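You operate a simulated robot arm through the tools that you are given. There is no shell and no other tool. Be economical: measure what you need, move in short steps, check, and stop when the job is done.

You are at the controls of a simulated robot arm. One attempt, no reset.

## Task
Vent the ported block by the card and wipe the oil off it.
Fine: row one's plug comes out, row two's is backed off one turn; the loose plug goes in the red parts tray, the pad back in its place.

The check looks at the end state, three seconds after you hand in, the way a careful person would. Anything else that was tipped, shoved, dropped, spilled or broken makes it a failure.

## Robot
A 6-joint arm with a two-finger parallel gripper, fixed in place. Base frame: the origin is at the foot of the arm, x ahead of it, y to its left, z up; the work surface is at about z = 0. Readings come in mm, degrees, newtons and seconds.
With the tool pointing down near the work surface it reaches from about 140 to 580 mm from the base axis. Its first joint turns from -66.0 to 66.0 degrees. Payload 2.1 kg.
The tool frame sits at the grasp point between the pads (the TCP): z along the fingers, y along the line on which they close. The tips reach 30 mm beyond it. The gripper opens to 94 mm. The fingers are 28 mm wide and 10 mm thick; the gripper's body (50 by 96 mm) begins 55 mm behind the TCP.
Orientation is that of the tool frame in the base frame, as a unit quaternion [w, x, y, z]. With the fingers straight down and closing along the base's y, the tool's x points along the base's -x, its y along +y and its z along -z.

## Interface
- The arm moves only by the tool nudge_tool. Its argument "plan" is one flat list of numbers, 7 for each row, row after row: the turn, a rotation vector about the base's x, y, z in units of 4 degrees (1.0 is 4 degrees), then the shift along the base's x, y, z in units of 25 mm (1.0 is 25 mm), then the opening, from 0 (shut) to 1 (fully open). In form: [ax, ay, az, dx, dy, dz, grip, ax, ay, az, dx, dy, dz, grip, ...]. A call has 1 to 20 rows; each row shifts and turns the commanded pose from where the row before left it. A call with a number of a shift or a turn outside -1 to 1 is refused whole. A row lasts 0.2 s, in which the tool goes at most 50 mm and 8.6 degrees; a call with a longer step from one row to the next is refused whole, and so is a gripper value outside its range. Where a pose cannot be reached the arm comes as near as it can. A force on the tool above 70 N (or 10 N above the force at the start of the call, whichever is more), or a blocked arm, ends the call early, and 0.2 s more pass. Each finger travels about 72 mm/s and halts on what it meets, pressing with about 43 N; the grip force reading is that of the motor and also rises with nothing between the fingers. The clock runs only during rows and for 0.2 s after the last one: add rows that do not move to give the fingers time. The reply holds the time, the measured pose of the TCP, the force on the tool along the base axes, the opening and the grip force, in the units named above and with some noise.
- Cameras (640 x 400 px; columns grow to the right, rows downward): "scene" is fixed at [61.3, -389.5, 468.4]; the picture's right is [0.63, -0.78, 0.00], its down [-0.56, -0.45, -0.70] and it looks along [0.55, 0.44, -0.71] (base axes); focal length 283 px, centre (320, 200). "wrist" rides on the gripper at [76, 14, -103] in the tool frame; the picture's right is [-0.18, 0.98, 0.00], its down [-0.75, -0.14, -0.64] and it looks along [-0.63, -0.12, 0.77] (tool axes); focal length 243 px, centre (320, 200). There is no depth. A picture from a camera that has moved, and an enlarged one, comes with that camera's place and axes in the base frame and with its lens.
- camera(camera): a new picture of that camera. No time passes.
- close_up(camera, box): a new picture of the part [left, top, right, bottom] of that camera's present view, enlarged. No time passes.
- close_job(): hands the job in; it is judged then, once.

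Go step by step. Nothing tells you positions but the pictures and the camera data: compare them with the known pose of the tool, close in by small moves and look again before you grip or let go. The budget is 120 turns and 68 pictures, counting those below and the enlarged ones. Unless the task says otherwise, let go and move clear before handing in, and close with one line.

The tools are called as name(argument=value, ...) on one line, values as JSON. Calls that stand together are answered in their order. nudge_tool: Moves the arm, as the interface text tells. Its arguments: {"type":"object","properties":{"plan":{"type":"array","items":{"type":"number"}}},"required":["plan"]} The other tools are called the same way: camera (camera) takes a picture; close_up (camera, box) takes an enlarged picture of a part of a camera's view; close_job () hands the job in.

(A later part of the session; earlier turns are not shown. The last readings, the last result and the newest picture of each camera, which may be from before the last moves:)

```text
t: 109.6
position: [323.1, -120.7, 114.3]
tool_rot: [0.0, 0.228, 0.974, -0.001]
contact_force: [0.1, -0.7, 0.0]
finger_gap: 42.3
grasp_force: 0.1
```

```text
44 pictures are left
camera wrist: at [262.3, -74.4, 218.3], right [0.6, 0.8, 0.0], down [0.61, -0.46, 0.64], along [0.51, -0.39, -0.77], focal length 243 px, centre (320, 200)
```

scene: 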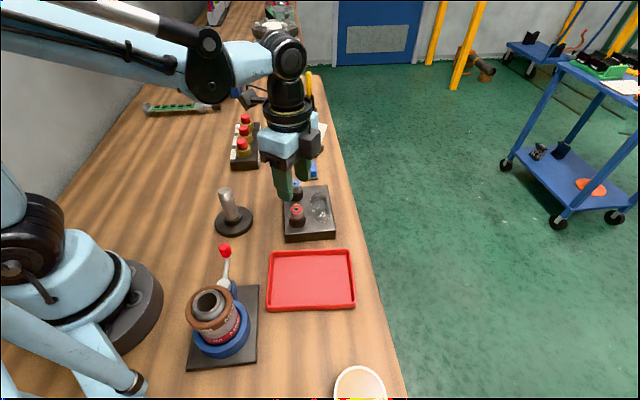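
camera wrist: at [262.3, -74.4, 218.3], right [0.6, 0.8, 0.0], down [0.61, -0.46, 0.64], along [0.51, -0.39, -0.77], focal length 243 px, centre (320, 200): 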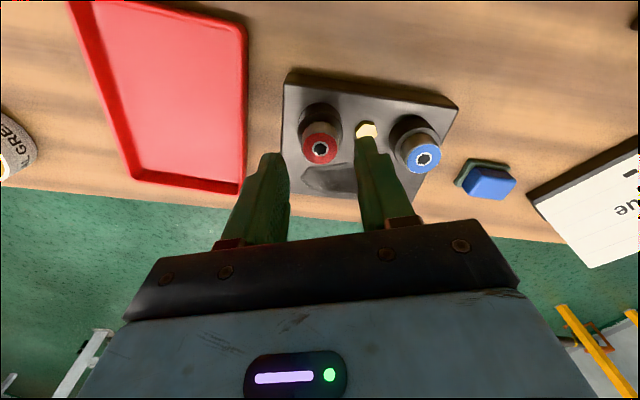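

Clear to descend. I grip at TCP z≈86 and turn with a smaller lift rate.

nudge_tool(plan=[0, 0, 0, 0.015, -0.015, -0.28, 0.42, 0, 0, 0, 0, 0, -0.28, 0.42, 0, 0, 0, 0, 0, -0.28, 0.42, 0, 0, 0, 0, 0, -0.28, 0.42, 0, 0, 0, 0, 0, 0, 0.2, 0, 0, 0, 0, 0, 0, 0, 0, 0, 0, 0, 0, 0, 0, 0, 0, 0, 0, 0, 0, 0])

nudge_tool(plan=[0, 0, 1, 0, 0, 0.001, 0, 0, 0, 1, 0, 0, 0.001, 0, 0, 0, 1, 0, 0, 0.001, 0, 0, 0, 1, 0, 0, 0.001, 0, 0, 0, 1, 0, 0, 0.001, 0, 0, 0, 1, 0, 0, 0.001, 0, 0, 0, 1, 0, 0, 0.001, 0, 0, 0, 1, 0, 0, 0.001, 0, 0, 0, 1, 0, 0, 0.001, 0, 0, 0, 1, 0, 0, 0.001, 0, 0, 0, 1, 0, 0, 0.001, 0, 0, 0, 1, 0, 0, 0.001, 0, 0, 0, 1, 0, 0, 0.001, 0, 0, 0, 1, 0, 0, 0.001, 0, 0, 0, 1, 0, 0, 0.001, 0, 0, 0, 1, 0, 0, 0.001, 0, 0, 0, 1, 0, 0, 0.001, 0, 0, 0, 1, 0, 0, 0.001, 0, 0, 0, 1, 0, 0, 0.001, 0, 0, 0, 1, 0, 0, 0.001, 0])

```text
t: 111.4
position: [322.6, -122.6, 85.5]
tool_rot: [0.0, 0.227, 0.974, -0.001]
contact_force: [4.1, 6.2, -0.1]
finger_gap: 24.1
grasp_force: 42.9
```

```text
t: 115.6
position: [323.6, -121.4, 85.7]
tool_rot: [0.001, -0.453, 0.892, -0.002]
contact_force: [-4.9, 14.0, 10.0]
finger_gap: 24.0
grasp_force: 42.7
```

nudge_tool(plan=[0, 0, 1, -0.002, 0.006, 0.004, 0, 0, 0, 1, 0, 0, 0.003, 0, 0, 0, 1, 0, 0, 0.001, 0, 0, 0, 1, 0, 0, 0.001, 0, 0, 0, 1, 0, 0, 0.001, 0, 0, 0, 1, 0, 0, 0.001, 0, 0, 0, 1, 0, 0, 0.001, 0, 0, 0, 1, 0, 0, 0.001, 0, 0, 0, 1, 0, 0, 0.001, 0, 0, 0, 1, 0, 0, 0.001, 0, 0, 0, 1, 0, 0, 0.001, 0, 0, 0, 1, 0, 0, 0.001, 0, 0, 0, 1, 0, 0, 0.001, 0, 0, 0, 1, 0, 0, 0.001, 0, 0, 0, 1, 0, 0, 0.001, 0, 0, 0, 1, 0, 0, 0.001, 0, 0, 0, 1, 0, 0, 0.001, 0, 0, 0, 1, 0, 0, 0.001, 0, 0, 0, 1, 0, 0, 0.001, 0, 0, 0, 1, 0, 0, 0.001, 0])

nudge_tool(plan=[0, 0, 0, 0, 0, 0.02, 0, 0, 0, 0, 0, 0, 0, 0])

nudge_tool(plan=[0, 0, 0, 0, 0, 0.02, 0, 0, 0, 0, 0, 0, 0, 0])

nudge_tool(plan=[0, 0, 0, 0, 0, 0.02, 0, 0, 0, 0, 0, 0, 0, 0])

```text
t: 119.8
position: [324.0, -122.0, 86.7]
tool_rot: [0.0, 0.919, -0.393, 0.002]
contact_force: [-0.4, 2.2, -0.1]
finger_gap: 24.2
grasp_force: 42.7
```

```text
t: 120.4
position: [323.6, -121.5, 86.0]
tool_rot: [-0.002, 0.92, -0.393, 0.001]
contact_force: [1.2, 0.7, -1.2]
finger_gap: 24.0
grasp_force: 43.0
```

```text
t: 121.0
position: [323.9, -121.6, 87.9]
tool_rot: [-0.002, 0.92, -0.393, 0.001]
contact_force: [-0.3, -0.4, -0.8]
finger_gap: 24.4
grasp_force: 42.8
```

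```text
t: 121.6
position: [324.3, -121.6, 88.3]
tool_rot: [-0.002, 0.92, -0.393, 0.001]
contact_force: [0.7, -0.5, -0.9]
finger_gap: 24.1
grasp_force: 42.4
```

All forces are now about zero with the grip intact, so the plug is free. I raise it slowly, checking the gap.

nudge_tool(plan=[0, 0, 0, 0, 0, 0.06, 0, 0, 0, 0, 0, 0, 0.06, 0, 0, 0, 0, 0, 0, 0.06, 0, 0, 0, 0, 0, 0, 0.06, 0, 0, 0, 0, 0, 0, 0.06, 0, 0, 0, 0, 0, 0, 0.06, 0, 0, 0, 0, 0, 0, 0.06, 0, 0, 0, 0, 0, 0, 0.06, 0])

close_up(camera="scene", box=[270, 165, 340, 235])

```text
t: 123.4
position: [324.5, -122.2, 99.0]
tool_rot: [-0.002, 0.919, -0.394, 0.001]
contact_force: [-0.1, 0.3, -1.5]
finger_gap: 24.1
grasp_force: 43.5
```

```text
5.71 times, centred on (305, 200) of scene
camera zoom: at [61.3, -389.5, 468.4], right [0.63, -0.78, 0.0], down [-0.56, -0.45, -0.7], along [0.55, 0.44, -0.71], focal length 1619 px, centre (406, 200)
```

zoom: 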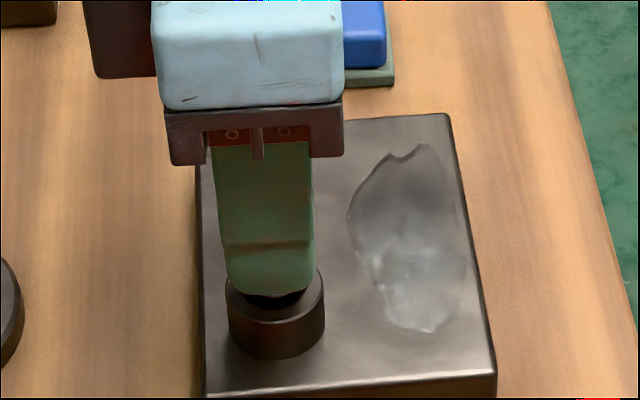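

The stud shows below the fingertips, coming up with them. I lift further.

nudge_tool(plan=[0, 0, 0, 0, 0, 0.15, 0, 0, 0, 0, 0, 0, 0.2, 0, 0, 0, 0, 0, 0, 0.2, 0, 0, 0, 0, 0, 0, 0.2, 0, 0, 0, 0, 0, 0, 0.2, 0, 0, 0, 0, 0, 0, 0.2, 0, 0, 0, 0, 0, 0, 0.2, 0, 0, 0, 0, 0, 0, 0.2, 0, 0, 0, 0, 0, 0, 0.2, 0, 0, 0, 0, 0, 0, 0.2, 0])

close_up(camera="scene", box=[220, 100, 380, 320])

```text
t: 125.6
position: [323.0, -121.0, 149.1]
tool_rot: [-0.002, 0.92, -0.393, 0.0]
contact_force: [0.6, -0.2, -0.2]
finger_gap: 23.8
grasp_force: 42.3
```

```text
1.82 times, centred on (300, 210) of scene
camera zoom: at [61.3, -389.5, 468.4], right [0.63, -0.78, 0.0], down [-0.56, -0.45, -0.7], along [0.55, 0.44, -0.71], focal length 515 px, centre (356, 182)
```

zoom: 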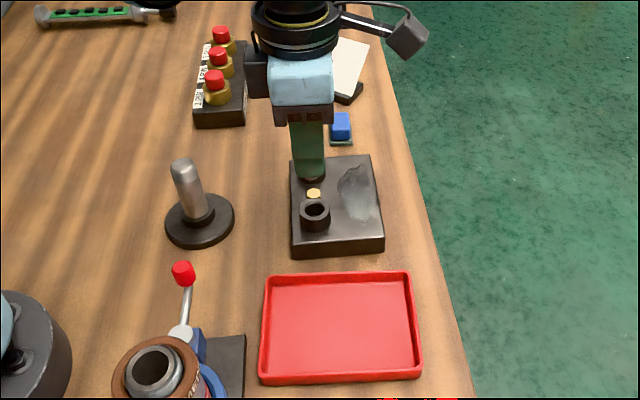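

The red plug is out. I carry it above the tray centre, about (252,-218), unwinding the wrist on the way.

nudge_tool(plan=[0, 0, -1, -0.142, -0.193, 0, 0, 0, 0, -1, -0.142, -0.193, 0, 0, 0, 0, -1, -0.142, -0.193, 0, 0, 0, 0, -1, -0.142, -0.193, 0, 0, 0, 0, -1, -0.142, -0.193, 0, 0, 0, 0, -1, -0.142, -0.193, 0, 0, 0, 0, -1, -0.142, -0.193, 0, 0, 0, 0, -1, -0.142, -0.193, 0, 0, 0, 0, -1, -0.142, -0.193, 0, 0, 0, 0, -1, -0.142, -0.193, 0, 0, 0, 0, -1, -0.142, -0.193, 0, 0, 0, 0, -1, -0.142, -0.193, 0, 0, 0, 0, -1, -0.142, -0.193, 0, 0, 0, 0, -1, -0.142, -0.193, 0, 0, 0, 0, -1, -0.142, -0.193, 0, 0, 0, 0, -1, -0.142, -0.193, 0, 0, 0, 0, -1, -0.142, -0.193, 0, 0, 0, 0, -1, -0.142, -0.193, 0, 0, 0, 0, -1, -0.142, -0.193, 0, 0, 0, 0, -1, -0.142, -0.193, 0, 0])

camera(camera="scene")

camera(camera="wrist")

```text
t: 129.8
position: [253.3, -218.2, 149.2]
tool_rot: [0.0, -0.451, 0.892, -0.002]
contact_force: [0.0, -0.5, -0.8]
finger_gap: 24.0
grasp_force: 43.0
```

```text
41 pictures are left
```

scene: 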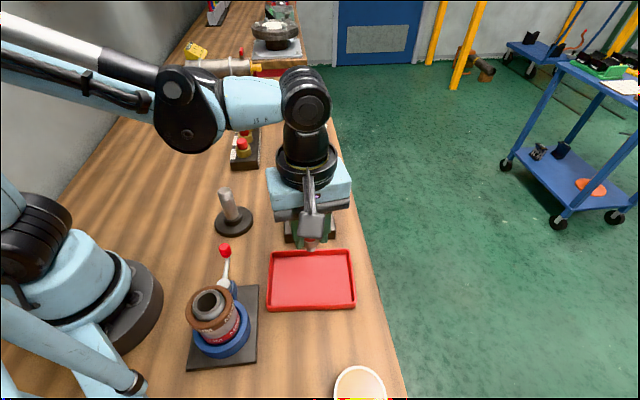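

```text
40 pictures are left
camera wrist: at [197.5, -270.3, 252.7], right [-0.68, 0.73, 0.0], down [0.56, 0.52, 0.64], along [0.47, 0.44, -0.77], focal length 243 px, centre (320, 200)
```

wrist: 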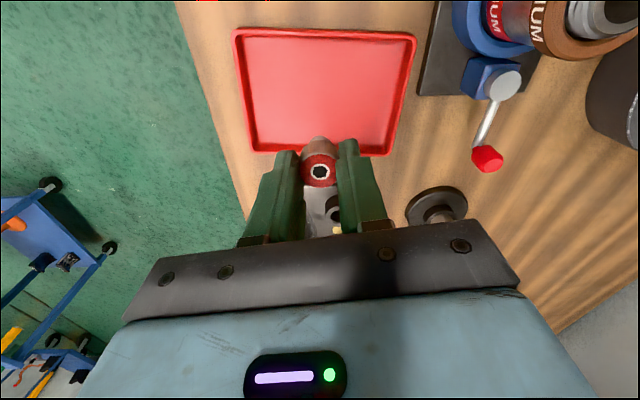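

The tray lies right below. I descend in stages, feeling for contact.

nudge_tool(plan=[0, 0, 0, -0.02, 0.02, -0.32, 0, 0, 0, 0, -0.02, 0.02, -0.32, 0, 0, 0, 0, -0.02, 0.02, -0.32, 0, 0, 0, 0, 0, 0, -0.32, 0, 0, 0, 0, 0, 0, -0.32, 0, 0, 0, 0, 0, 0, -0.32, 0, 0, 0, 0, 0, 0, -0.32, 0, 0, 0, 0, 0, 0, -0.32, 0, 0, 0, 0, 0, 0, -0.32, 0, 0, 0, 0, 0, 0, -0.32, 0])

close_up(camera="scene", box=[250, 200, 370, 320])

```text
t: 132.0
position: [252.3, -215.7, 68.3]
tool_rot: [0.0, -0.451, 0.892, -0.001]
contact_force: [0.5, 0.1, -0.6]
finger_gap: 24.2
grasp_force: 43.4
```

```text
3.33 times, centred on (310, 260) of scene
camera zoom: at [61.3, -389.5, 468.4], right [0.63, -0.78, 0.0], down [-0.56, -0.45, -0.7], along [0.55, 0.44, -0.71], focal length 944 px, centre (353, 0)
```

zoom: 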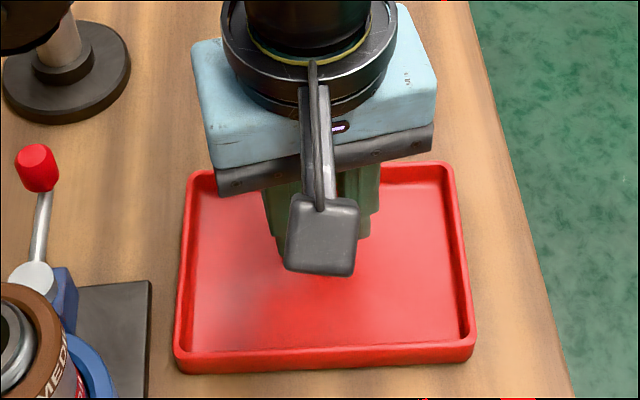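

nudge_tool(plan=[0, 0, 0, 0, 0, -0.08, 0, 0, 0, 0, 0, 0, -0.08, 0, 0, 0, 0, 0, 0, -0.08, 0, 0, 0, 0, 0, 0, -0.08, 0])

nudge_tool(plan=[0, 0, 0, 0, 0, -0.04, 0, 0, 0, 0, 0, 0, -0.04, 0, 0, 0, 0, 0, 0, -0.04, 0])

nudge_tool(plan=[0, 0, 0, 0, 0, -0.04, 0, 0, 0, 0, 0, 0, -0.04, 0, 0, 0, 0, 0, 0, -0.04, 0])

```text
t: 133.0
position: [252.9, -216.4, 60.7]
tool_rot: [0.0, -0.452, 0.892, -0.001]
contact_force: [0.1, -0.5, -0.5]
finger_gap: 23.9
grasp_force: 42.9
```

```text
t: 133.8
position: [252.8, -215.8, 58.2]
tool_rot: [0.001, -0.451, 0.892, -0.002]
contact_force: [-0.2, 0.5, -1.0]
finger_gap: 24.3
grasp_force: 43.1
```

```text
t: 134.6
position: [252.4, -216.1, 55.1]
tool_rot: [0.001, -0.452, 0.892, -0.002]
contact_force: [-0.6, 0.2, 6.3]
finger_gap: 24.1
grasp_force: 42.6
```

The stud touches the tray floor at TCP z≈55. I release and lift straight up.

nudge_tool(plan=[0, 0, 0, 0, 0, 0, 0.28, 0, 0, 0, 0, 0, 0, 0.32, 0, 0, 0, 0, 0, 0, 0.45, 0, 0, 0, 0, 0, 0, 0.45, 0, 0, 0, 0, 0, 0.2, 0.45, 0, 0, 0, 0, 0, 0.4, 0.45, 0, 0, 0, 0, 0, 0.6, 0.45, 0, 0, 0, 0, 0, 0.8, 0.45, 0, 0, 0, 0, 0, 0.8, 0.45, 0, 0, 0, 0, 0, 0.6, 0.45, 0, 0, 0, 0, 0, 0.4, 0.45])

camera(camera="wrist")

```text
t: 137.0
position: [252.3, -216.2, 150.7]
tool_rot: [0.001, -0.452, 0.892, -0.002]
contact_force: [0.1, 0.2, 0.4]
finger_gap: 42.3
grasp_force: 0.1
```

```text
38 pictures are left
camera wrist: at [195.9, -269.3, 254.2], right [-0.68, 0.73, 0.0], down [0.56, 0.53, 0.64], along [0.47, 0.44, -0.77], focal length 243 px, centre (320, 200)
```

wrist: 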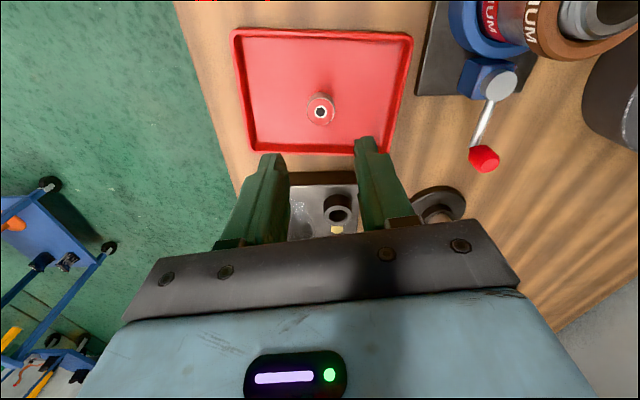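

The red plug stands in the tray. Next is blue at about (375.7,-69.5); I move above it while turning the wrist to about -86°.

nudge_tool(plan=[0, 0, -1, 0.2, 0.25, 0, 0.45, 0, 0, -1, 0.2, 0.25, 0, 0.45, 0, 0, -1, 0.2, 0.25, 0, 0.45, 0, 0, -1, 0.2, 0.25, 0, 0.45, 0, 0, -1, 0.2, 0.25, 0, 0.45, 0, 0, -1, 0.2, 0.25, 0, 0.45, 0, 0, -1, 0.2, 0.25, 0, 0.45, 0, 0, -1, 0.2, 0.25, 0, 0.45, 0, 0, -1, 0.2, 0.25, 0, 0.45, 0, 0, -1, 0.2, 0.25, 0, 0.45, 0, 0, -1, 0.2, 0.25, 0, 0.45, 0, 0, -1, 0.2, 0.25, 0, 0.45, 0, 0, -1, 0.2, 0.25, 0, 0.45, 0, 0, -1, 0.2, 0.25, 0, 0.45, 0, 0, -1, 0.2, 0.25, 0, 0.45, 0, 0, -1, 0.2, 0.25, 0, 0.45, 0, 0, -1, 0.2, 0.25, 0, 0.45, 0, 0, -1, 0.2, 0.25, 0, 0.45, 0, 0, -1, 0.2, 0.25, 0, 0.45, 0, 0, -1, 0.2, 0.25, 0, 0.45])

nudge_tool(plan=[0, 0, -1, 0.063, 0.06, -0.096, 0.45, 0, 0, -1, 0.063, 0.06, -0.096, 0.45, 0, 0, -1, 0.063, 0.06, -0.096, 0.45, 0, 0, -1, 0.063, 0.06, -0.096, 0.45, 0, 0, -1, 0.063, 0.06, -0.096, 0.45, 0, 0, -1, 0.063, 0.06, -0.096, 0.45, 0, 0, -1, 0.063, 0.06, -0.096, 0.45, 0, 0, -1, 0.063, 0.06, -0.096, 0.45, 0, 0, -1, 0.063, 0.06, -0.096, 0.45, 0, 0, -1, 0.063, 0.06, -0.096, 0.45, 0, 0, -1, 0.063, 0.06, -0.096, 0.45, 0, 0, -1, 0.063, 0.06, -0.096, 0.45, 0, 0, -1, 0.063, 0.06, -0.096, 0.45, 0, 0, -1, 0.063, 0.06, -0.096, 0.45, 0, 0, -1, 0.063, 0.06, -0.096, 0.45])

camera(camera="wrist")

close_up(camera="scene", box=[260, 150, 360, 250])

```text
t: 141.2
position: [352.6, -91.3, 150.1]
tool_rot: [-0.001, 0.227, 0.974, -0.002]
contact_force: [0.6, -0.9, 0.0]
finger_gap: 42.4
grasp_force: 0.1
```

```text
t: 144.4
position: [376.0, -70.6, 113.5]
tool_rot: [-0.001, 0.684, 0.729, -0.002]
contact_force: [-0.6, 0.7, 0.3]
finger_gap: 42.1
grasp_force: 0.1
```

```text
37 pictures are left
camera wrist: at [386.6, 7.3, 217.8], right [0.99, -0.12, 0.0], down [-0.09, -0.76, 0.64], along [-0.08, -0.64, -0.77], focal length 243 px, centre (320, 200)
```

wrist: 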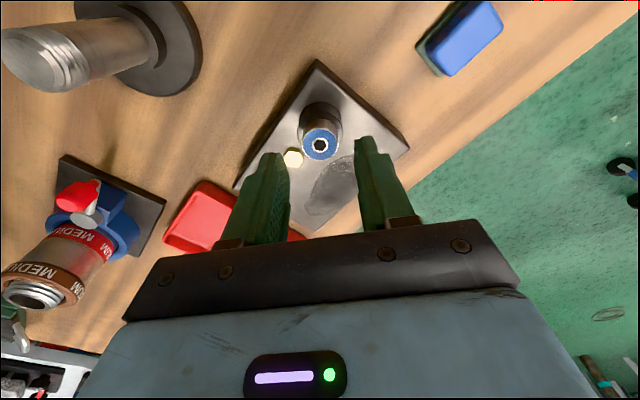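

```text
4.00 times, centred on (310, 200) of scene
camera zoom: at [61.3, -389.5, 468.4], right [0.63, -0.78, 0.0], down [-0.56, -0.45, -0.7], along [0.55, 0.44, -0.71], focal length 1133 px, centre (360, 200)
```

zoom: 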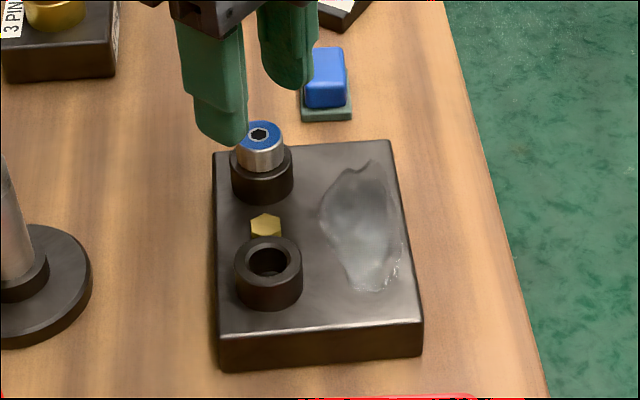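

Centred on blue. I take a reference enlargement of its hex and edge, then descend and grip.

close_up(camera="wrist", box=[290, 90, 354, 170])

nudge_tool(plan=[0, 0, 0, 0, 0.03, -0.305, 0.45, 0, 0, 0, 0, 0, -0.305, 0.45, 0, 0, 0, 0, 0, -0.305, 0.45, 0, 0, 0, 0, 0, -0.305, 0.45, 0, 0, 0, 0, 0, 0, 0.2, 0, 0, 0, 0, 0, 0, 0, 0, 0, 0, 0, 0, 0, 0, 0, 0, 0, 0, 0, 0, 0])

```text
5.00 times, centred on (322, 130) of wrist
camera zoom: at [386.6, 7.3, 217.8], right [0.99, -0.12, 0.0], down [-0.09, -0.76, 0.64], along [-0.08, -0.64, -0.77], focal length 1213 px, centre (310, 550)
```

zoom: 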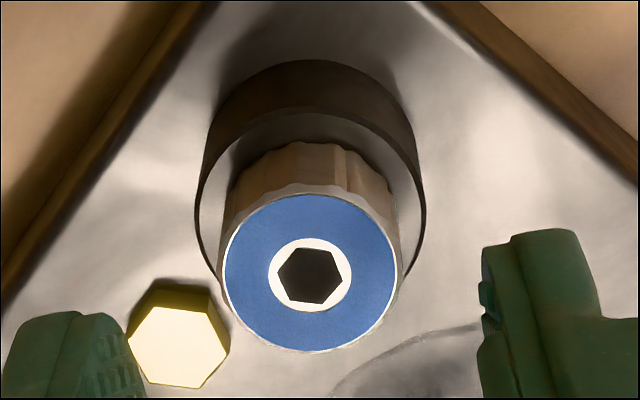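

```text
t: 146.2
position: [377.0, -68.2, 83.2]
tool_rot: [-0.002, 0.684, 0.729, -0.001]
contact_force: [-1.9, 0.3, -0.7]
finger_gap: 24.1
grasp_force: 43.4
```

Gripped. I turn blue 80° counter-clockwise, twice, then check.

nudge_tool(plan=[0, 0, 1, 0, 0, 0.0013, 0, 0, 0, 1, 0, 0, 0.0013, 0, 0, 0, 1, 0, 0, 0.0013, 0, 0, 0, 1, 0, 0, 0.0013, 0, 0, 0, 1, 0, 0, 0.0013, 0, 0, 0, 1, 0, 0, 0.0013, 0, 0, 0, 1, 0, 0, 0.0013, 0, 0, 0, 1, 0, 0, 0.0013, 0, 0, 0, 1, 0, 0, 0.0013, 0, 0, 0, 1, 0, 0, 0.0013, 0, 0, 0, 1, 0, 0, 0.0013, 0, 0, 0, 1, 0, 0, 0.0013, 0, 0, 0, 1, 0, 0, 0.0013, 0, 0, 0, 1, 0, 0, 0.0013, 0, 0, 0, 1, 0, 0, 0.0013, 0, 0, 0, 1, 0, 0, 0.0013, 0, 0, 0, 1, 0, 0, 0.0013, 0, 0, 0, 1, 0, 0, 0.0013, 0, 0, 0, 1, 0, 0, 0.0013, 0, 0, 0, 1, 0, 0, 0.0013, 0])

nudge_tool(plan=[0, 0, 1, 0, 0, 0.0016, 0, 0, 0, 1, 0, 0, 0.0016, 0, 0, 0, 1, 0, 0, 0.0016, 0, 0, 0, 1, 0, 0, 0.0016, 0, 0, 0, 1, 0, 0, 0.0016, 0, 0, 0, 1, 0, 0, 0.0016, 0, 0, 0, 1, 0, 0, 0.0016, 0, 0, 0, 1, 0, 0, 0.0016, 0, 0, 0, 1, 0, 0, 0.0016, 0, 0, 0, 1, 0, 0, 0.0016, 0, 0, 0, 1, 0, 0, 0.0016, 0, 0, 0, 1, 0, 0, 0.0016, 0, 0, 0, 1, 0, 0, 0.0016, 0, 0, 0, 1, 0, 0, 0.0016, 0, 0, 0, 1, 0, 0, 0.0016, 0, 0, 0, 1, 0, 0, 0.0016, 0, 0, 0, 1, 0, 0, 0.0016, 0, 0, 0, 1, 0, 0, 0.0016, 0, 0, 0, 1, 0, 0, 0.0016, 0, 0, 0, 1, 0, 0, 0.0016, 0])

```text
t: 150.4
position: [375.7, -68.2, 82.6]
tool_rot: [0.0, 0.054, 0.999, -0.002]
contact_force: [-6.4, -7.2, 2.7]
finger_gap: 24.0
grasp_force: 42.7
```

```text
t: 154.6
position: [376.3, -69.6, 83.0]
tool_rot: [0.002, -0.599, 0.801, -0.002]
contact_force: [-12.3, -4.3, 15.2]
finger_gap: 24.2
grasp_force: 43.1
```

160° done. I add the last 20°, release, lift and wind back exactly 180°.

nudge_tool(plan=[0, 0, 1, -0.004, 0, 0.004, 0, 0, 0, 1, 0, 0, 0.003, 0, 0, 0, 1, 0, 0, 0.0015, 0, 0, 0, 1, 0, 0, 0.0015, 0, 0, 0, 1, 0, 0, 0.0015, 0, 0, 0, 0, 0, 0, 0, 0])

nudge_tool(plan=[0, 0, 0, 0, 0, 0, 0.27, 0, 0, 0, 0, 0, 0, 0.45, 0, 0, 0, 0, 0, 0, 0.45, 0, 0, 0, 0, 0, 0.5, 0.45, 0, 0, 0, 0, 0, 0.7, 0.45, 0, 0, -1, 0, 0, 0, 0.45, 0, 0, -1, 0, 0, 0, 0.45, 0, 0, -1, 0, 0, 0, 0.45, 0, 0, -1, 0, 0, 0, 0.45, 0, 0, -1, 0, 0, 0, 0.45, 0, 0, -1, 0, 0, 0, 0.45, 0, 0, -1, 0, 0, 0, 0.45, 0, 0, -1, 0, 0, 0, 0.45, 0, 0, -1, 0, 0, 0, 0.45, 0, 0, -1, 0, 0, 0, 0.45, 0, 0, -1, 0, 0, 0, 0.45, 0, 0, -1, 0, 0, 0, 0.45, 0, 0, -1, 0, 0, 0, 0.45, 0, 0, -1, 0, 0, 0, 0.45, 0, 0, -1, 0, 0, 0, 0.45])

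nudge_tool(plan=[0, 0, -1, 0, 0, 0, 0.45, 0, 0, -1, 0, 0, 0, 0.45, 0, 0, -1, 0, 0, 0, 0.45, 0, 0, -1, 0, 0, 0, 0.45, 0, 0, -1, 0, 0, 0, 0.45, 0, 0, -1, 0, 0, 0, 0.45, 0, 0, -1, 0, 0, 0, 0.45, 0, 0, -1, 0, 0, 0, 0.45, 0, 0, -1, 0, 0, 0, 0.45, 0, 0, -1, 0, 0, 0, 0.45, 0, 0, -1, 0, 0, 0, 0.45, 0, 0, -1, 0, 0, 0, 0.45, 0, 0, -1, 0, 0, 0, 0.45, 0, 0, -1, 0, 0, 0, 0.45, 0, 0, -1, 0, 0, 0, 0.45, 0, 0, -1, 0, 0, 0, 0.45, 0, 0, -1, 0, 0, 0, 0.45, 0, 0, -1, 0, 0, 0, 0.45, 0, 0, -1, 0, 0, 0, 0.45, 0, 0, -1, 0, 0, 0, 0.45])

nudge_tool(plan=[0, 0, -1, 0, 0, 0, 0.45, 0, 0, -1, 0, 0, 0, 0.45, 0, 0, -1, 0, 0, 0, 0.45, 0, 0, -1, 0, 0, 0, 0.45, 0, 0, -1, 0, 0, 0, 0.45, 0, 0, -1, 0, 0, 0, 0.45, 0, 0, -1, 0, 0, 0, 0.45, 0, 0, -1, 0, 0, 0, 0.45, 0, 0, -1, 0, 0, 0, 0.45, 0, 0, -1, 0, 0, 0, 0.45])

close_up(camera="wrist", box=[290, 90, 354, 170])

```text
t: 156.0
position: [375.9, -69.9, 82.1]
tool_rot: [-0.001, 0.729, -0.684, 0.002]
contact_force: [-9.4, -5.4, 12.1]
finger_gap: 24.1
grasp_force: 42.7
```

```text
t: 160.2
position: [376.5, -69.4, 114.1]
tool_rot: [0.001, -0.289, 0.957, -0.001]
contact_force: [-0.3, 0.4, -0.1]
finger_gap: 42.3
grasp_force: 0.0
```

```text
t: 164.4
position: [376.0, -69.0, 114.3]
tool_rot: [0.0, 0.393, 0.919, -0.001]
contact_force: [0.1, 0.1, -0.3]
finger_gap: 42.4
grasp_force: 0.1
```

```text
t: 166.6
position: [376.5, -69.6, 113.9]
tool_rot: [-0.001, 0.684, 0.729, -0.002]
contact_force: [-0.9, -0.2, 0.2]
finger_gap: 42.2
grasp_force: 0.0
```

```text
5.00 times, centred on (322, 130) of wrist
camera zoom: at [386.8, 7.9, 217.7], right [0.99, -0.12, 0.0], down [-0.09, -0.76, 0.64], along [-0.08, -0.64, -0.77], focal length 1213 px, centre (310, 550)
```

zoom: 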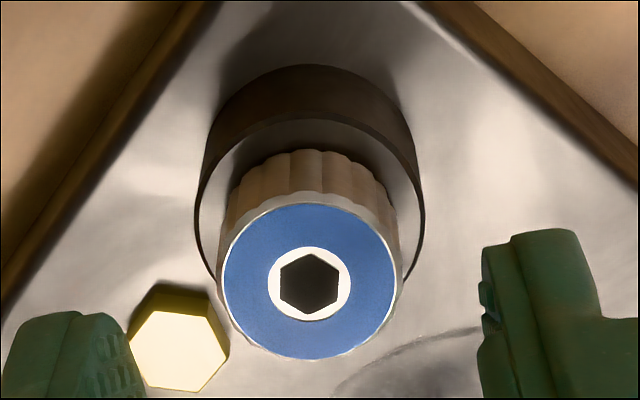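

The hex socket orientation shifted by about 36° (mod 60) rather than 0, so blue really turned about 156° and the grip slipped a bit. I take a tighter enlargement to measure the angle before the next bite.

close_up(camera="wrist", box=[308, 138, 332, 153])

nudge_tool(plan=[0, 0, 0, 0, 0, -0.3, 0.45, 0, 0, 0, 0, 0, -0.3, 0.45, 0, 0, 0, 0, 0, -0.3, 0.45, 0, 0, 0, 0, 0, -0.28, 0.45, 0, 0, 0, 0, 0, 0, 0.2, 0, 0, 0, 0, 0, 0, 0, 0, 0, 0, 0, 0, 0, 0, 0, 0, 0, 0, 0, 0, 0])

nudge_tool(plan=[0, 0, 1, 0, 0, 0.0015, 0, 0, 0, 1, 0, 0, 0.0015, 0, 0, 0, 1, 0, 0, 0.0015, 0, 0, 0, 1, 0, 0, 0.0015, 0, 0, 0, 1, 0, 0, 0.0015, 0, 0, 0, 1, 0, 0, 0.0015, 0, 0, 0, 1, 0, 0, 0.0015, 0, 0, 0, 1, 0, 0, 0.0015, 0, 0, 0, 1, 0, 0, 0.0015, 0, 0, 0, 1, 0, 0, 0.0015, 0, 0, 0, 1, 0, 0, 0.0015, 0, 0, 0, 1, 0, 0, 0.0015, 0, 0, 0, 1, 0, 0, 0.0015, 0, 0, 0, 1, 0, 0, 0.0015, 0, 0, 0, 1, 0, 0, 0.0015, 0, 0, 0, 1, 0, 0, 0.0015, 0, 0, 0, 1, 0, 0, 0.0015, 0, 0, 0, 1, 0, 0, 0.0015, 0, 0, 0, 1, 0, 0, 0.0015, 0, 0, 0, 1, 0, 0, 0.0015, 0])

nudge_tool(plan=[0, 0, 1, 0, 0, 0.0015, 0, 0, 0, 1, 0, 0, 0.0015, 0, 0, 0, 1, 0, 0, 0.0015, 0, 0, 0, 1, 0, 0, 0.0015, 0, 0, 0, 1, 0, 0, 0.0015, 0, 0, 0, 1, 0, 0, 0.0015, 0, 0, 0, 1, 0, 0, 0.0015, 0, 0, 0, 1, 0, 0, 0.0015, 0, 0, 0, 1, 0, 0, 0.0015, 0, 0, 0, 1, 0, 0, 0.0015, 0, 0, 0, 1, 0, 0, 0.0015, 0, 0, 0, 1, 0, 0, 0.0015, 0, 0, 0, 1, 0, 0, 0.0015, 0, 0, 0, 1, 0, 0, 0.0015, 0, 0, 0, 1, 0, 0, 0.0015, 0, 0, 0, 1, 0, 0, 0.0015, 0, 0, 0, 1, 0, 0, 0.0015, 0, 0, 0, 1, 0, 0, 0.0015, 0, 0, 0, 1, 0, 0, 0.0015, 0, 0, 0, 1, 0, 0, 0.0015, 0])

```text
16.00 times, centred on (320, 146) of wrist
camera zoom: at [386.8, 7.9, 217.7], right [0.99, -0.12, 0.0], down [-0.09, -0.76, 0.64], along [-0.08, -0.64, -0.77], focal length 3882 px, centre (320, 1072)
```

zoom: 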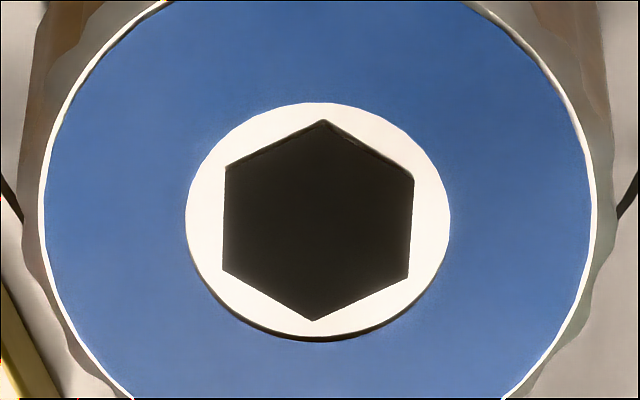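

```text
t: 168.4
position: [375.3, -69.1, 84.5]
tool_rot: [-0.001, 0.684, 0.73, -0.001]
contact_force: [-3.0, -0.8, 0.2]
finger_gap: 24.2
grasp_force: 43.1
```

```text
t: 172.6
position: [375.9, -69.7, 83.9]
tool_rot: [-0.001, 0.054, 0.999, -0.001]
contact_force: [-12.0, 1.9, 2.6]
finger_gap: 24.2
grasp_force: 43.0
```

```text
t: 176.8
position: [376.3, -69.4, 83.1]
tool_rot: [0.0, -0.6, 0.8, -0.001]
contact_force: [-17.4, -9.0, 16.4]
finger_gap: 24.3
grasp_force: 43.2
```

Another 160° commanded. I release, lift, return to the same -86° view and measure the hex again.

nudge_tool(plan=[0, 0, 0, -0.004, 0, 0.006, 0, 0, 0, 0, 0, 0, 0, 0.27, 0, 0, 0, 0, 0, 0, 0.45, 0, 0, 0, 0, 0, 0, 0.45, 0, 0, 0, 0, 0, 0.5, 0.45, 0, 0, 0, 0, 0, 0.66, 0.45, 0, 0, -1, 0, 0, 0, 0.45, 0, 0, -1, 0, 0, 0, 0.45, 0, 0, -1, 0, 0, 0, 0.45, 0, 0, -1, 0, 0, 0, 0.45, 0, 0, -1, 0, 0, 0, 0.45, 0, 0, -1, 0, 0, 0, 0.45, 0, 0, -1, 0, 0, 0, 0.45, 0, 0, -1, 0, 0, 0, 0.45, 0, 0, -1, 0, 0, 0, 0.45, 0, 0, -1, 0, 0, 0, 0.45])

nudge_tool(plan=[0, 0, -1, 0, 0, 0, 0.45, 0, 0, -1, 0, 0, 0, 0.45, 0, 0, -1, 0, 0, 0, 0.45, 0, 0, -1, 0, 0, 0, 0.45, 0, 0, -1, 0, 0, 0, 0.45, 0, 0, -1, 0, 0, 0, 0.45, 0, 0, -1, 0, 0, 0, 0.45, 0, 0, -1, 0, 0, 0, 0.45, 0, 0, -1, 0, 0, 0, 0.45, 0, 0, -1, 0, 0, 0, 0.45, 0, 0, -1, 0, 0, 0, 0.45, 0, 0, -1, 0, 0, 0, 0.45, 0, 0, -1, 0, 0, 0, 0.45, 0, 0, -1, 0, 0, 0, 0.45, 0, 0, -1, 0, 0, 0, 0.45, 0, 0, -1, 0, 0, 0, 0.45, 0, 0, -1, 0, 0, 0, 0.45, 0, 0, -1, 0, 0, 0, 0.45, 0, 0, -1, 0, 0, 0, 0.45, 0, 0, -1, 0, 0, 0, 0.45])

nudge_tool(plan=[0, 0, -1, 0, 0, 0, 0.45, 0, 0, -1, 0, 0, 0, 0.45, 0, 0, -1, 0, 0, 0, 0.45, 0, 0, -1, 0, 0, 0, 0.45, 0, 0, -1, 0, 0, 0, 0.45, 0, 0, -1, 0, 0, 0, 0.45, 0, 0, -1, 0, 0, 0, 0.45, 0, 0, -1, 0, 0, 0, 0.45, 0, 0, -1, 0, 0, 0, 0.45, 0, 0, -1, 0, 0, 0, 0.45])

close_up(camera="wrist", box=[290, 100, 354, 170])

```text
t: 180.2
position: [376.3, -67.8, 112.6]
tool_rot: [0.001, -0.289, 0.957, -0.001]
contact_force: [0.3, -0.1, 0.6]
finger_gap: 42.3
grasp_force: 0.1
```

```text
t: 184.4
position: [374.6, -68.8, 113.1]
tool_rot: [-0.001, 0.394, 0.919, -0.002]
contact_force: [-0.2, -0.5, -0.5]
finger_gap: 42.5
grasp_force: 0.1
```

```text
t: 186.6
position: [375.9, -69.3, 113.7]
tool_rot: [-0.001, 0.684, 0.729, -0.001]
contact_force: [0.6, 0.2, -0.1]
finger_gap: 42.4
grasp_force: 0.2
```

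```text
5.71 times, centred on (322, 135) of wrist
camera zoom: at [386.6, 7.7, 217.1], right [0.99, -0.12, 0.0], down [-0.09, -0.76, 0.64], along [-0.08, -0.64, -0.77], focal length 1386 px, centre (309, 571)
```

zoom: 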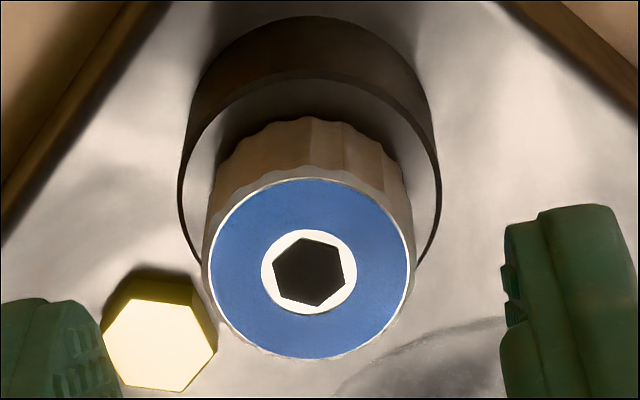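

close_up(camera="wrist", box=[308, 140, 332, 155])

```text
16.00 times, centred on (320, 148) of wrist
camera zoom: at [386.6, 7.7, 217.1], right [0.99, -0.12, 0.0], down [-0.09, -0.76, 0.64], along [-0.08, -0.64, -0.77], focal length 3882 px, centre (320, 1040)
```

zoom: 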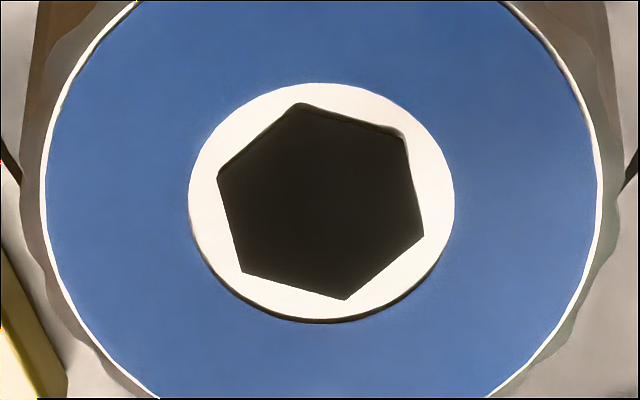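

The hex puts the true turns at about 152° and 135°, total about 288°, with roughly 15% slip; about 72° remains. I re-grip and turn 84°, then measure.

nudge_tool(plan=[0, 0, 0, 0, 0, -0.3, 0.45, 0, 0, 0, 0, 0, -0.3, 0.45, 0, 0, 0, 0, 0, -0.3, 0.45, 0, 0, 0, 0, 0, -0.24, 0.45, 0, 0, 0, 0, 0, 0, 0.2, 0, 0, 0, 0, 0, 0, 0, 0, 0, 0, 0, 0, 0, 0, 0, 0, 0, 0, 0, 0, 0])

nudge_tool(plan=[0, 0, 1, 0, 0, 0.0015, 0, 0, 0, 1, 0, 0, 0.0015, 0, 0, 0, 1, 0, 0, 0.0015, 0, 0, 0, 1, 0, 0, 0.0015, 0, 0, 0, 1, 0, 0, 0.0015, 0, 0, 0, 1, 0, 0, 0.0015, 0, 0, 0, 1, 0, 0, 0.0015, 0, 0, 0, 1, 0, 0, 0.0015, 0, 0, 0, 1, 0, 0, 0.0015, 0, 0, 0, 1, 0, 0, 0.0015, 0, 0, 0, 1, 0, 0, 0.0015, 0, 0, 0, 1, 0, 0, 0.0015, 0, 0, 0, 1, 0, 0, 0.0015, 0, 0, 0, 1, 0, 0, 0.0015, 0, 0, 0, 1, 0, 0, 0.0015, 0, 0, 0, 1, 0, 0, 0.0015, 0, 0, 0, 1, 0, 0, 0.0015, 0, 0, 0, 1, 0, 0, 0.0015, 0, 0, 0, 1, 0, 0, 0.0015, 0, 0, 0, 1, 0, 0, 0.0015, 0])

camera(camera="wrist")

```text
t: 188.4
position: [375.6, -68.4, 84.4]
tool_rot: [0.0, 0.684, 0.729, -0.001]
contact_force: [0.3, -0.9, -0.3]
finger_gap: 24.1
grasp_force: 42.9
```

```text
t: 192.6
position: [376.3, -69.7, 85.2]
tool_rot: [-0.001, 0.054, 0.999, -0.003]
contact_force: [-14.1, -0.8, 2.7]
finger_gap: 24.0
grasp_force: 43.1
```

```text
30 pictures are left
camera wrist: at [302.3, -46.2, 188.9], right [0.29, 0.96, -0.01], down [0.74, -0.22, 0.64], along [0.61, -0.19, -0.77], focal length 243 px, centre (320, 200)
```

wrist: 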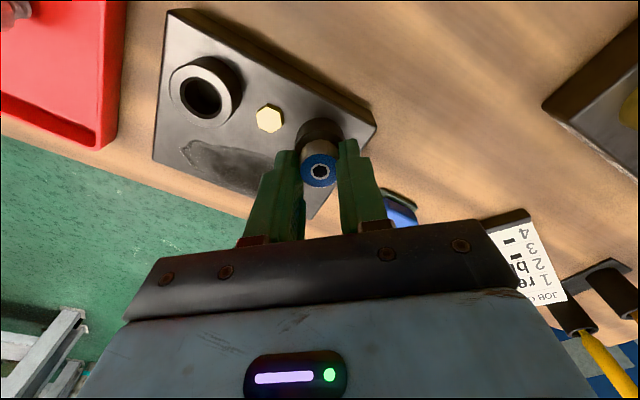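

close_up(camera="wrist", box=[306, 164, 330, 179])

```text
16.00 times, centred on (318, 172) of wrist
camera zoom: at [302.3, -46.2, 188.9], right [0.29, 0.96, -0.01], down [0.74, -0.22, 0.64], along [0.61, -0.19, -0.77], focal length 3882 px, centre (352, 656)
```

zoom: 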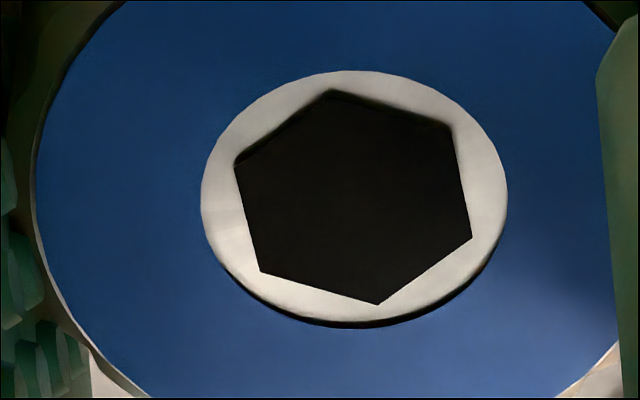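

While gripped, the hex reads about +78° for this bite, for a total close to 360–365°. I release, lift and measure once more.

nudge_tool(plan=[0, 0, 0, 0, 0, 0, 0.27, 0, 0, 0, 0, 0, 0, 0.45, 0, 0, 0, 0, 0, 0, 0.45, 0, 0, 0, 0, 0, 0.5, 0.45, 0, 0, 0, 0, 0, 0.64, 0.45, 0, 0, 0, 0, 0, 0, 0.45])

close_up(camera="wrist", box=[304, 138, 336, 158])

close_up(camera="scene", box=[260, 150, 360, 250])

```text
t: 194.0
position: [376.9, -67.3, 113.1]
tool_rot: [0.0, 0.055, 0.999, -0.003]
contact_force: [0.3, -0.7, -0.5]
finger_gap: 42.5
grasp_force: 0.0
```

```text
16.00 times, centred on (320, 148) of wrist
camera zoom: at [302.8, -45.7, 217.5], right [0.29, 0.96, 0.0], down [0.73, -0.22, 0.64], along [0.61, -0.19, -0.77], focal length 3882 px, centre (320, 1032)
```

zoom: 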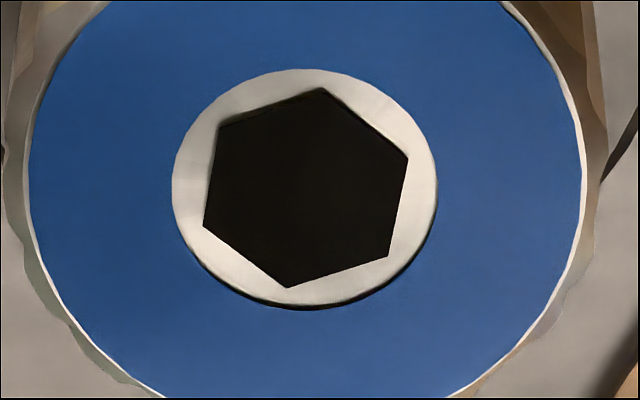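

```text
4.00 times, centred on (310, 200) of scene
camera zoom: at [61.3, -389.5, 468.4], right [0.63, -0.78, 0.0], down [-0.56, -0.45, -0.7], along [0.55, 0.44, -0.71], focal length 1133 px, centre (360, 200)
```

zoom: 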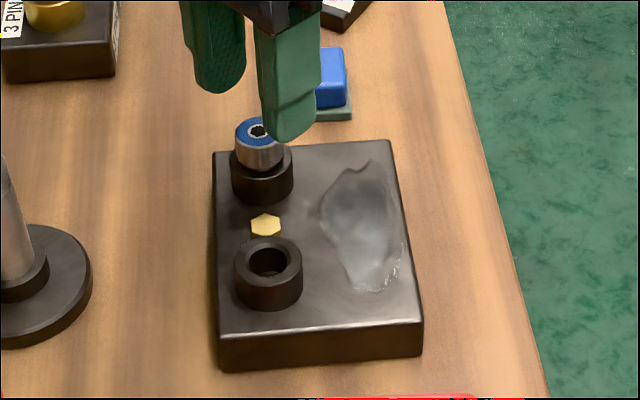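

On release the plug springs back about 20°, leaving a net total near 345°. I re-grip, add 36° and check again after release.

nudge_tool(plan=[0, 0, 0, -0.01, -0.01, -0.3, 0.45, 0, 0, 0, 0, 0, -0.3, 0.45, 0, 0, 0, 0, 0, -0.3, 0.45, 0, 0, 0, 0, 0, -0.22, 0.45, 0, 0, 0, 0, 0, 0, 0.2, 0, 0, 0, 0, 0, 0, 0, 0, 0, 0, 0, 0, 0, 0, 0, 0, 1, 0, 0, 0.0015, 0, 0, 0, 1, 0, 0, 0.0015, 0, 0, 0, 1, 0, 0, 0.0015, 0, 0, 0, 1, 0, 0, 0.0015, 0, 0, 0, 1, 0, 0, 0.0015, 0, 0, 0, 1, 0, 0, 0.0015, 0, 0, 0, 1, 0, 0, 0.0015, 0, 0, 0, 1, 0, 0, 0.0015, 0, 0, 0, 1, 0, 0, 0.0015, 0])

nudge_tool(plan=[0, 0, 0, 0, 0, 0, 0.27, 0, 0, 0, 0, 0, 0, 0.45, 0, 0, 0, 0, 0, 0, 0.45, 0, 0, 0, 0, 0, 0.5, 0.45, 0, 0, 0, 0, 0, 0.62, 0.45, 0, 0, -1, 0, 0, 0, 0.45, 0, 0, -1, 0, 0, 0, 0.45, 0, 0, -1, 0, 0, 0, 0.45, 0, 0, -1, 0, 0, 0, 0.45, 0, 0, -1, 0, 0, 0, 0.45, 0, 0, -1, 0, 0, 0, 0.45, 0, 0, -1, 0, 0, 0, 0.45, 0, 0, -1, 0, 0, 0, 0.45, 0, 0, -1, 0, 0, 0, 0.45, 0, 0, 0, 0, 0, 0, 0.45])

close_up(camera="wrist", box=[304, 138, 336, 158])

```text
t: 197.4
position: [375.6, -69.8, 86.4]
tool_rot: [0.0, -0.257, 0.966, -0.002]
contact_force: [-5.6, -4.8, 10.0]
finger_gap: 24.2
grasp_force: 42.7
```

```text
t: 200.6
position: [375.3, -69.3, 114.5]
tool_rot: [0.0, 0.056, 0.998, -0.002]
contact_force: [-0.3, 0.6, 0.4]
finger_gap: 42.3
grasp_force: 0.0
```

```text
16.00 times, centred on (320, 148) of wrist
camera zoom: at [302.2, -46.2, 217.2], right [0.29, 0.96, 0.0], down [0.73, -0.22, 0.64], along [0.61, -0.19, -0.77], focal length 3882 px, centre (320, 1032)
```

zoom: 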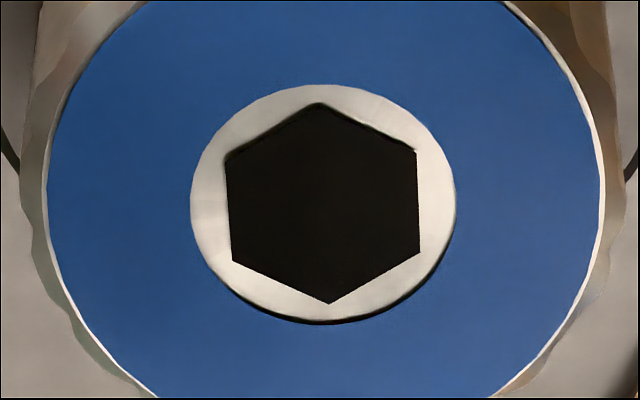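

The hex is back within a few degrees of its starting orientation; net total is about 357°, one turn. Blue is done. Next is the wipe: I rise and look at the pad and the oil patch.

nudge_tool(plan=[0, 0, 0, 0, 0, 0.8, 0.45, 0, 0, 0, 0, 0, 0.8, 0.45, 0, 0, 0, 0.3, 0, 0.8, 0.45, 0, 0, 0, 0.3, 0.2, 0.4, 0.45, 0, 0, 0, 0.4, 0.3, 0, 0.7, 0, 0, 0, 0.4, 0.3, 0, 0.7])

camera(camera="wrist")

close_up(camera="scene", box=[285, 140, 345, 190])

```text
t: 202.0
position: [412.3, -49.5, 183.1]
tool_rot: [0.0, 0.055, 0.998, -0.002]
contact_force: [-1.0, -0.1, -0.1]
finger_gap: 65.9
grasp_force: 0.1
```

```text
25 pictures are left
camera wrist: at [337.3, -26.1, 287.0], right [0.29, 0.96, 0.0], down [0.73, -0.22, 0.64], along [0.61, -0.19, -0.77], focal length 243 px, centre (320, 200)
```

wrist: 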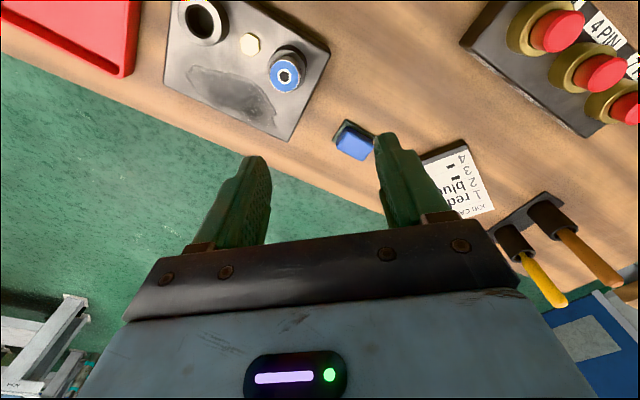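

```text
8.00 times, centred on (315, 165) of scene
camera zoom: at [61.3, -389.5, 468.4], right [0.63, -0.78, 0.0], down [-0.56, -0.45, -0.7], along [0.55, 0.44, -0.71], focal length 2267 px, centre (360, 480)
```

zoom: 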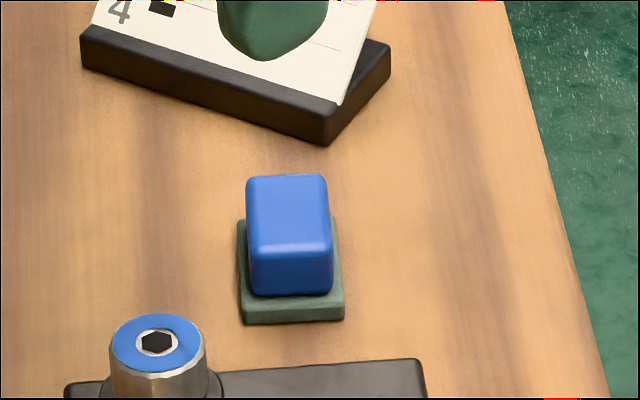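

The pad is a blue handle about 25×28 mm on a green scrubber base, near (478,-27), its long side along the 42° direction. I move above it with the closing line turned along that direction.

nudge_tool(plan=[0, 0, -0.875, 0.21, 0.072, -0.2, 0.6, 0, 0, -0.875, 0.22, 0.072, -0.2, 0.6, 0, 0, -0.875, 0.22, 0.072, -0.2, 0.6, 0, 0, -0.875, 0.22, 0.072, -0.2, 0.6, 0, 0, -0.875, 0.22, 0.072, -0.2, 0.6, 0, 0, -0.875, 0.22, 0.072, -0.2, 0.6, 0, 0, -0.875, 0.22, 0.072, -0.25, 0.6, 0, 0, -0.875, 0.22, 0.072, -0.25, 0.6, 0, 0, -0.875, 0.22, 0.072, -0.3, 0.6, 0, 0, -0.875, 0.22, 0.072, -0.3, 0.6, 0, 0, -0.875, 0.22, 0.072, -0.3, 0.6, 0, 0, -0.875, 0.22, 0.072, -0.3, 0.6, 0, 0, 0, 0, 0, 0, 0.6])

camera(camera="wrist")

close_up(camera="scene", box=[270, 130, 350, 190])

```text
t: 204.8
position: [476.7, -26.4, 111.5]
tool_rot: [-0.001, 0.409, 0.912, -0.002]
contact_force: [0.4, 0.5, 0.4]
finger_gap: 56.6
grasp_force: 0.0
```

```text
23 pictures are left
camera wrist: at [437.8, 39.4, 214.9], right [0.86, 0.52, 0.0], down [0.4, -0.66, 0.64], along [0.33, -0.55, -0.77], focal length 243 px, centre (320, 200)
```

wrist: 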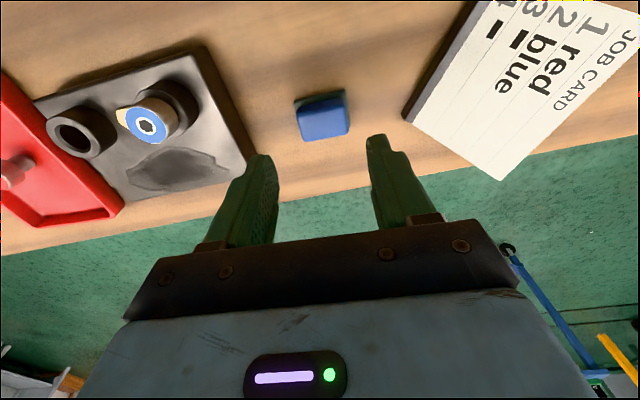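

```text
6.67 times, centred on (310, 160) of scene
camera zoom: at [61.3, -389.5, 468.4], right [0.63, -0.78, 0.0], down [-0.56, -0.45, -0.7], along [0.55, 0.44, -0.71], focal length 1889 px, centre (387, 467)
```

zoom: 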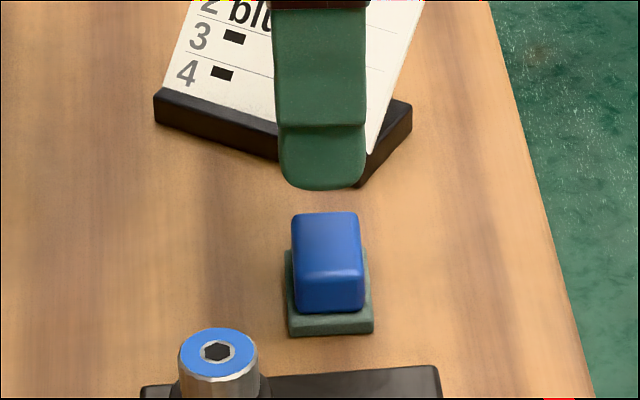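

The pad is well aligned between the fingers, at about (479,-26). I descend to TCP z≈41 and close.

nudge_tool(plan=[0, 0, 0, 0.03, 0, -0.3, 0.6, 0, 0, 0, 0.03, 0, -0.3, 0.6, 0, 0, 0, 0.03, 0, -0.3, 0.6, 0, 0, 0, 0, 0, -0.3, 0.6, 0, 0, 0, 0, 0, -0.3, 0.6, 0, 0, 0, 0, 0, -0.3, 0.6, 0, 0, 0, 0, 0, -0.3, 0.6, 0, 0, 0, 0, 0, -0.3, 0.6, 0, 0, 0, 0, 0, -0.2, 0.6, 0, 0, 0, 0, 0, -0.2, 0.6, 0, 0, 0, 0, 0, 0, 0.6])

close_up(camera="scene", box=[270, 130, 350, 190])

camera(camera="wrist")

```text
t: 207.2
position: [478.6, -27.1, 40.1]
tool_rot: [0.0, 0.409, 0.913, -0.002]
contact_force: [-0.2, -0.1, 0.0]
finger_gap: 56.3
grasp_force: 0.1
```

```text
6.67 times, centred on (310, 160) of scene
camera zoom: at [61.3, -389.5, 468.4], right [0.63, -0.78, 0.0], down [-0.56, -0.45, -0.7], along [0.55, 0.44, -0.71], focal length 1889 px, centre (387, 467)
```

zoom: 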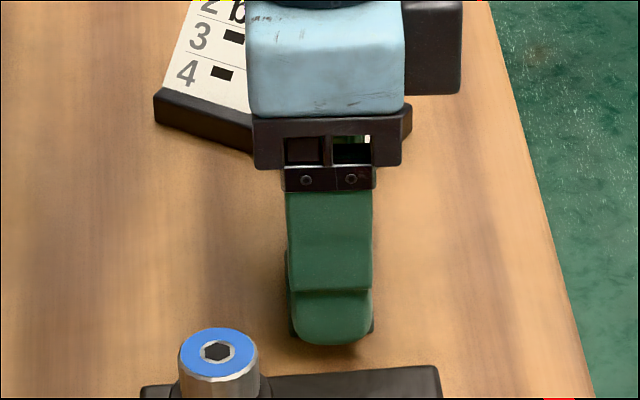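

```text
20 pictures are left
camera wrist: at [439.8, 38.9, 144.6], right [0.86, 0.52, 0.0], down [0.4, -0.66, 0.64], along [0.33, -0.55, -0.77], focal length 243 px, centre (320, 200)
```

wrist: 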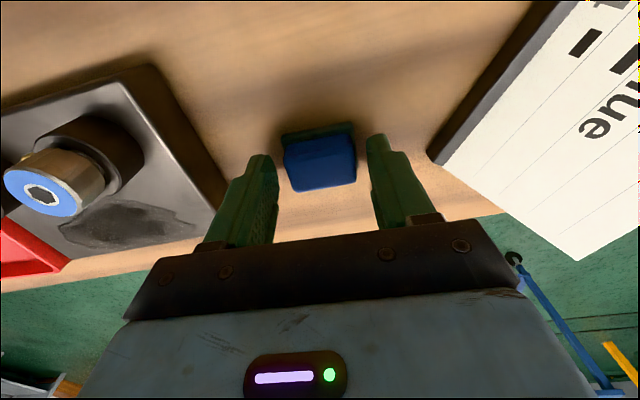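

The fingers straddle the handle evenly with the card clear. I close gently.

nudge_tool(plan=[0, 0, 0, 0, 0, 0, 0.45, 0, 0, 0, 0, 0, 0, 0.36, 0, 0, 0, 0, 0, 0, 0.3, 0, 0, 0, 0, 0, 0, 0.2, 0, 0, 0, 0, 0, 0, 0.15, 0, 0, 0, 0, 0, 0, 0.15])

```text
t: 208.6
position: [478.6, -27.6, 40.5]
tool_rot: [-0.001, 0.409, 0.913, -0.002]
contact_force: [0.1, -0.6, 0.6]
finger_gap: 43.7
grasp_force: 43.4
```

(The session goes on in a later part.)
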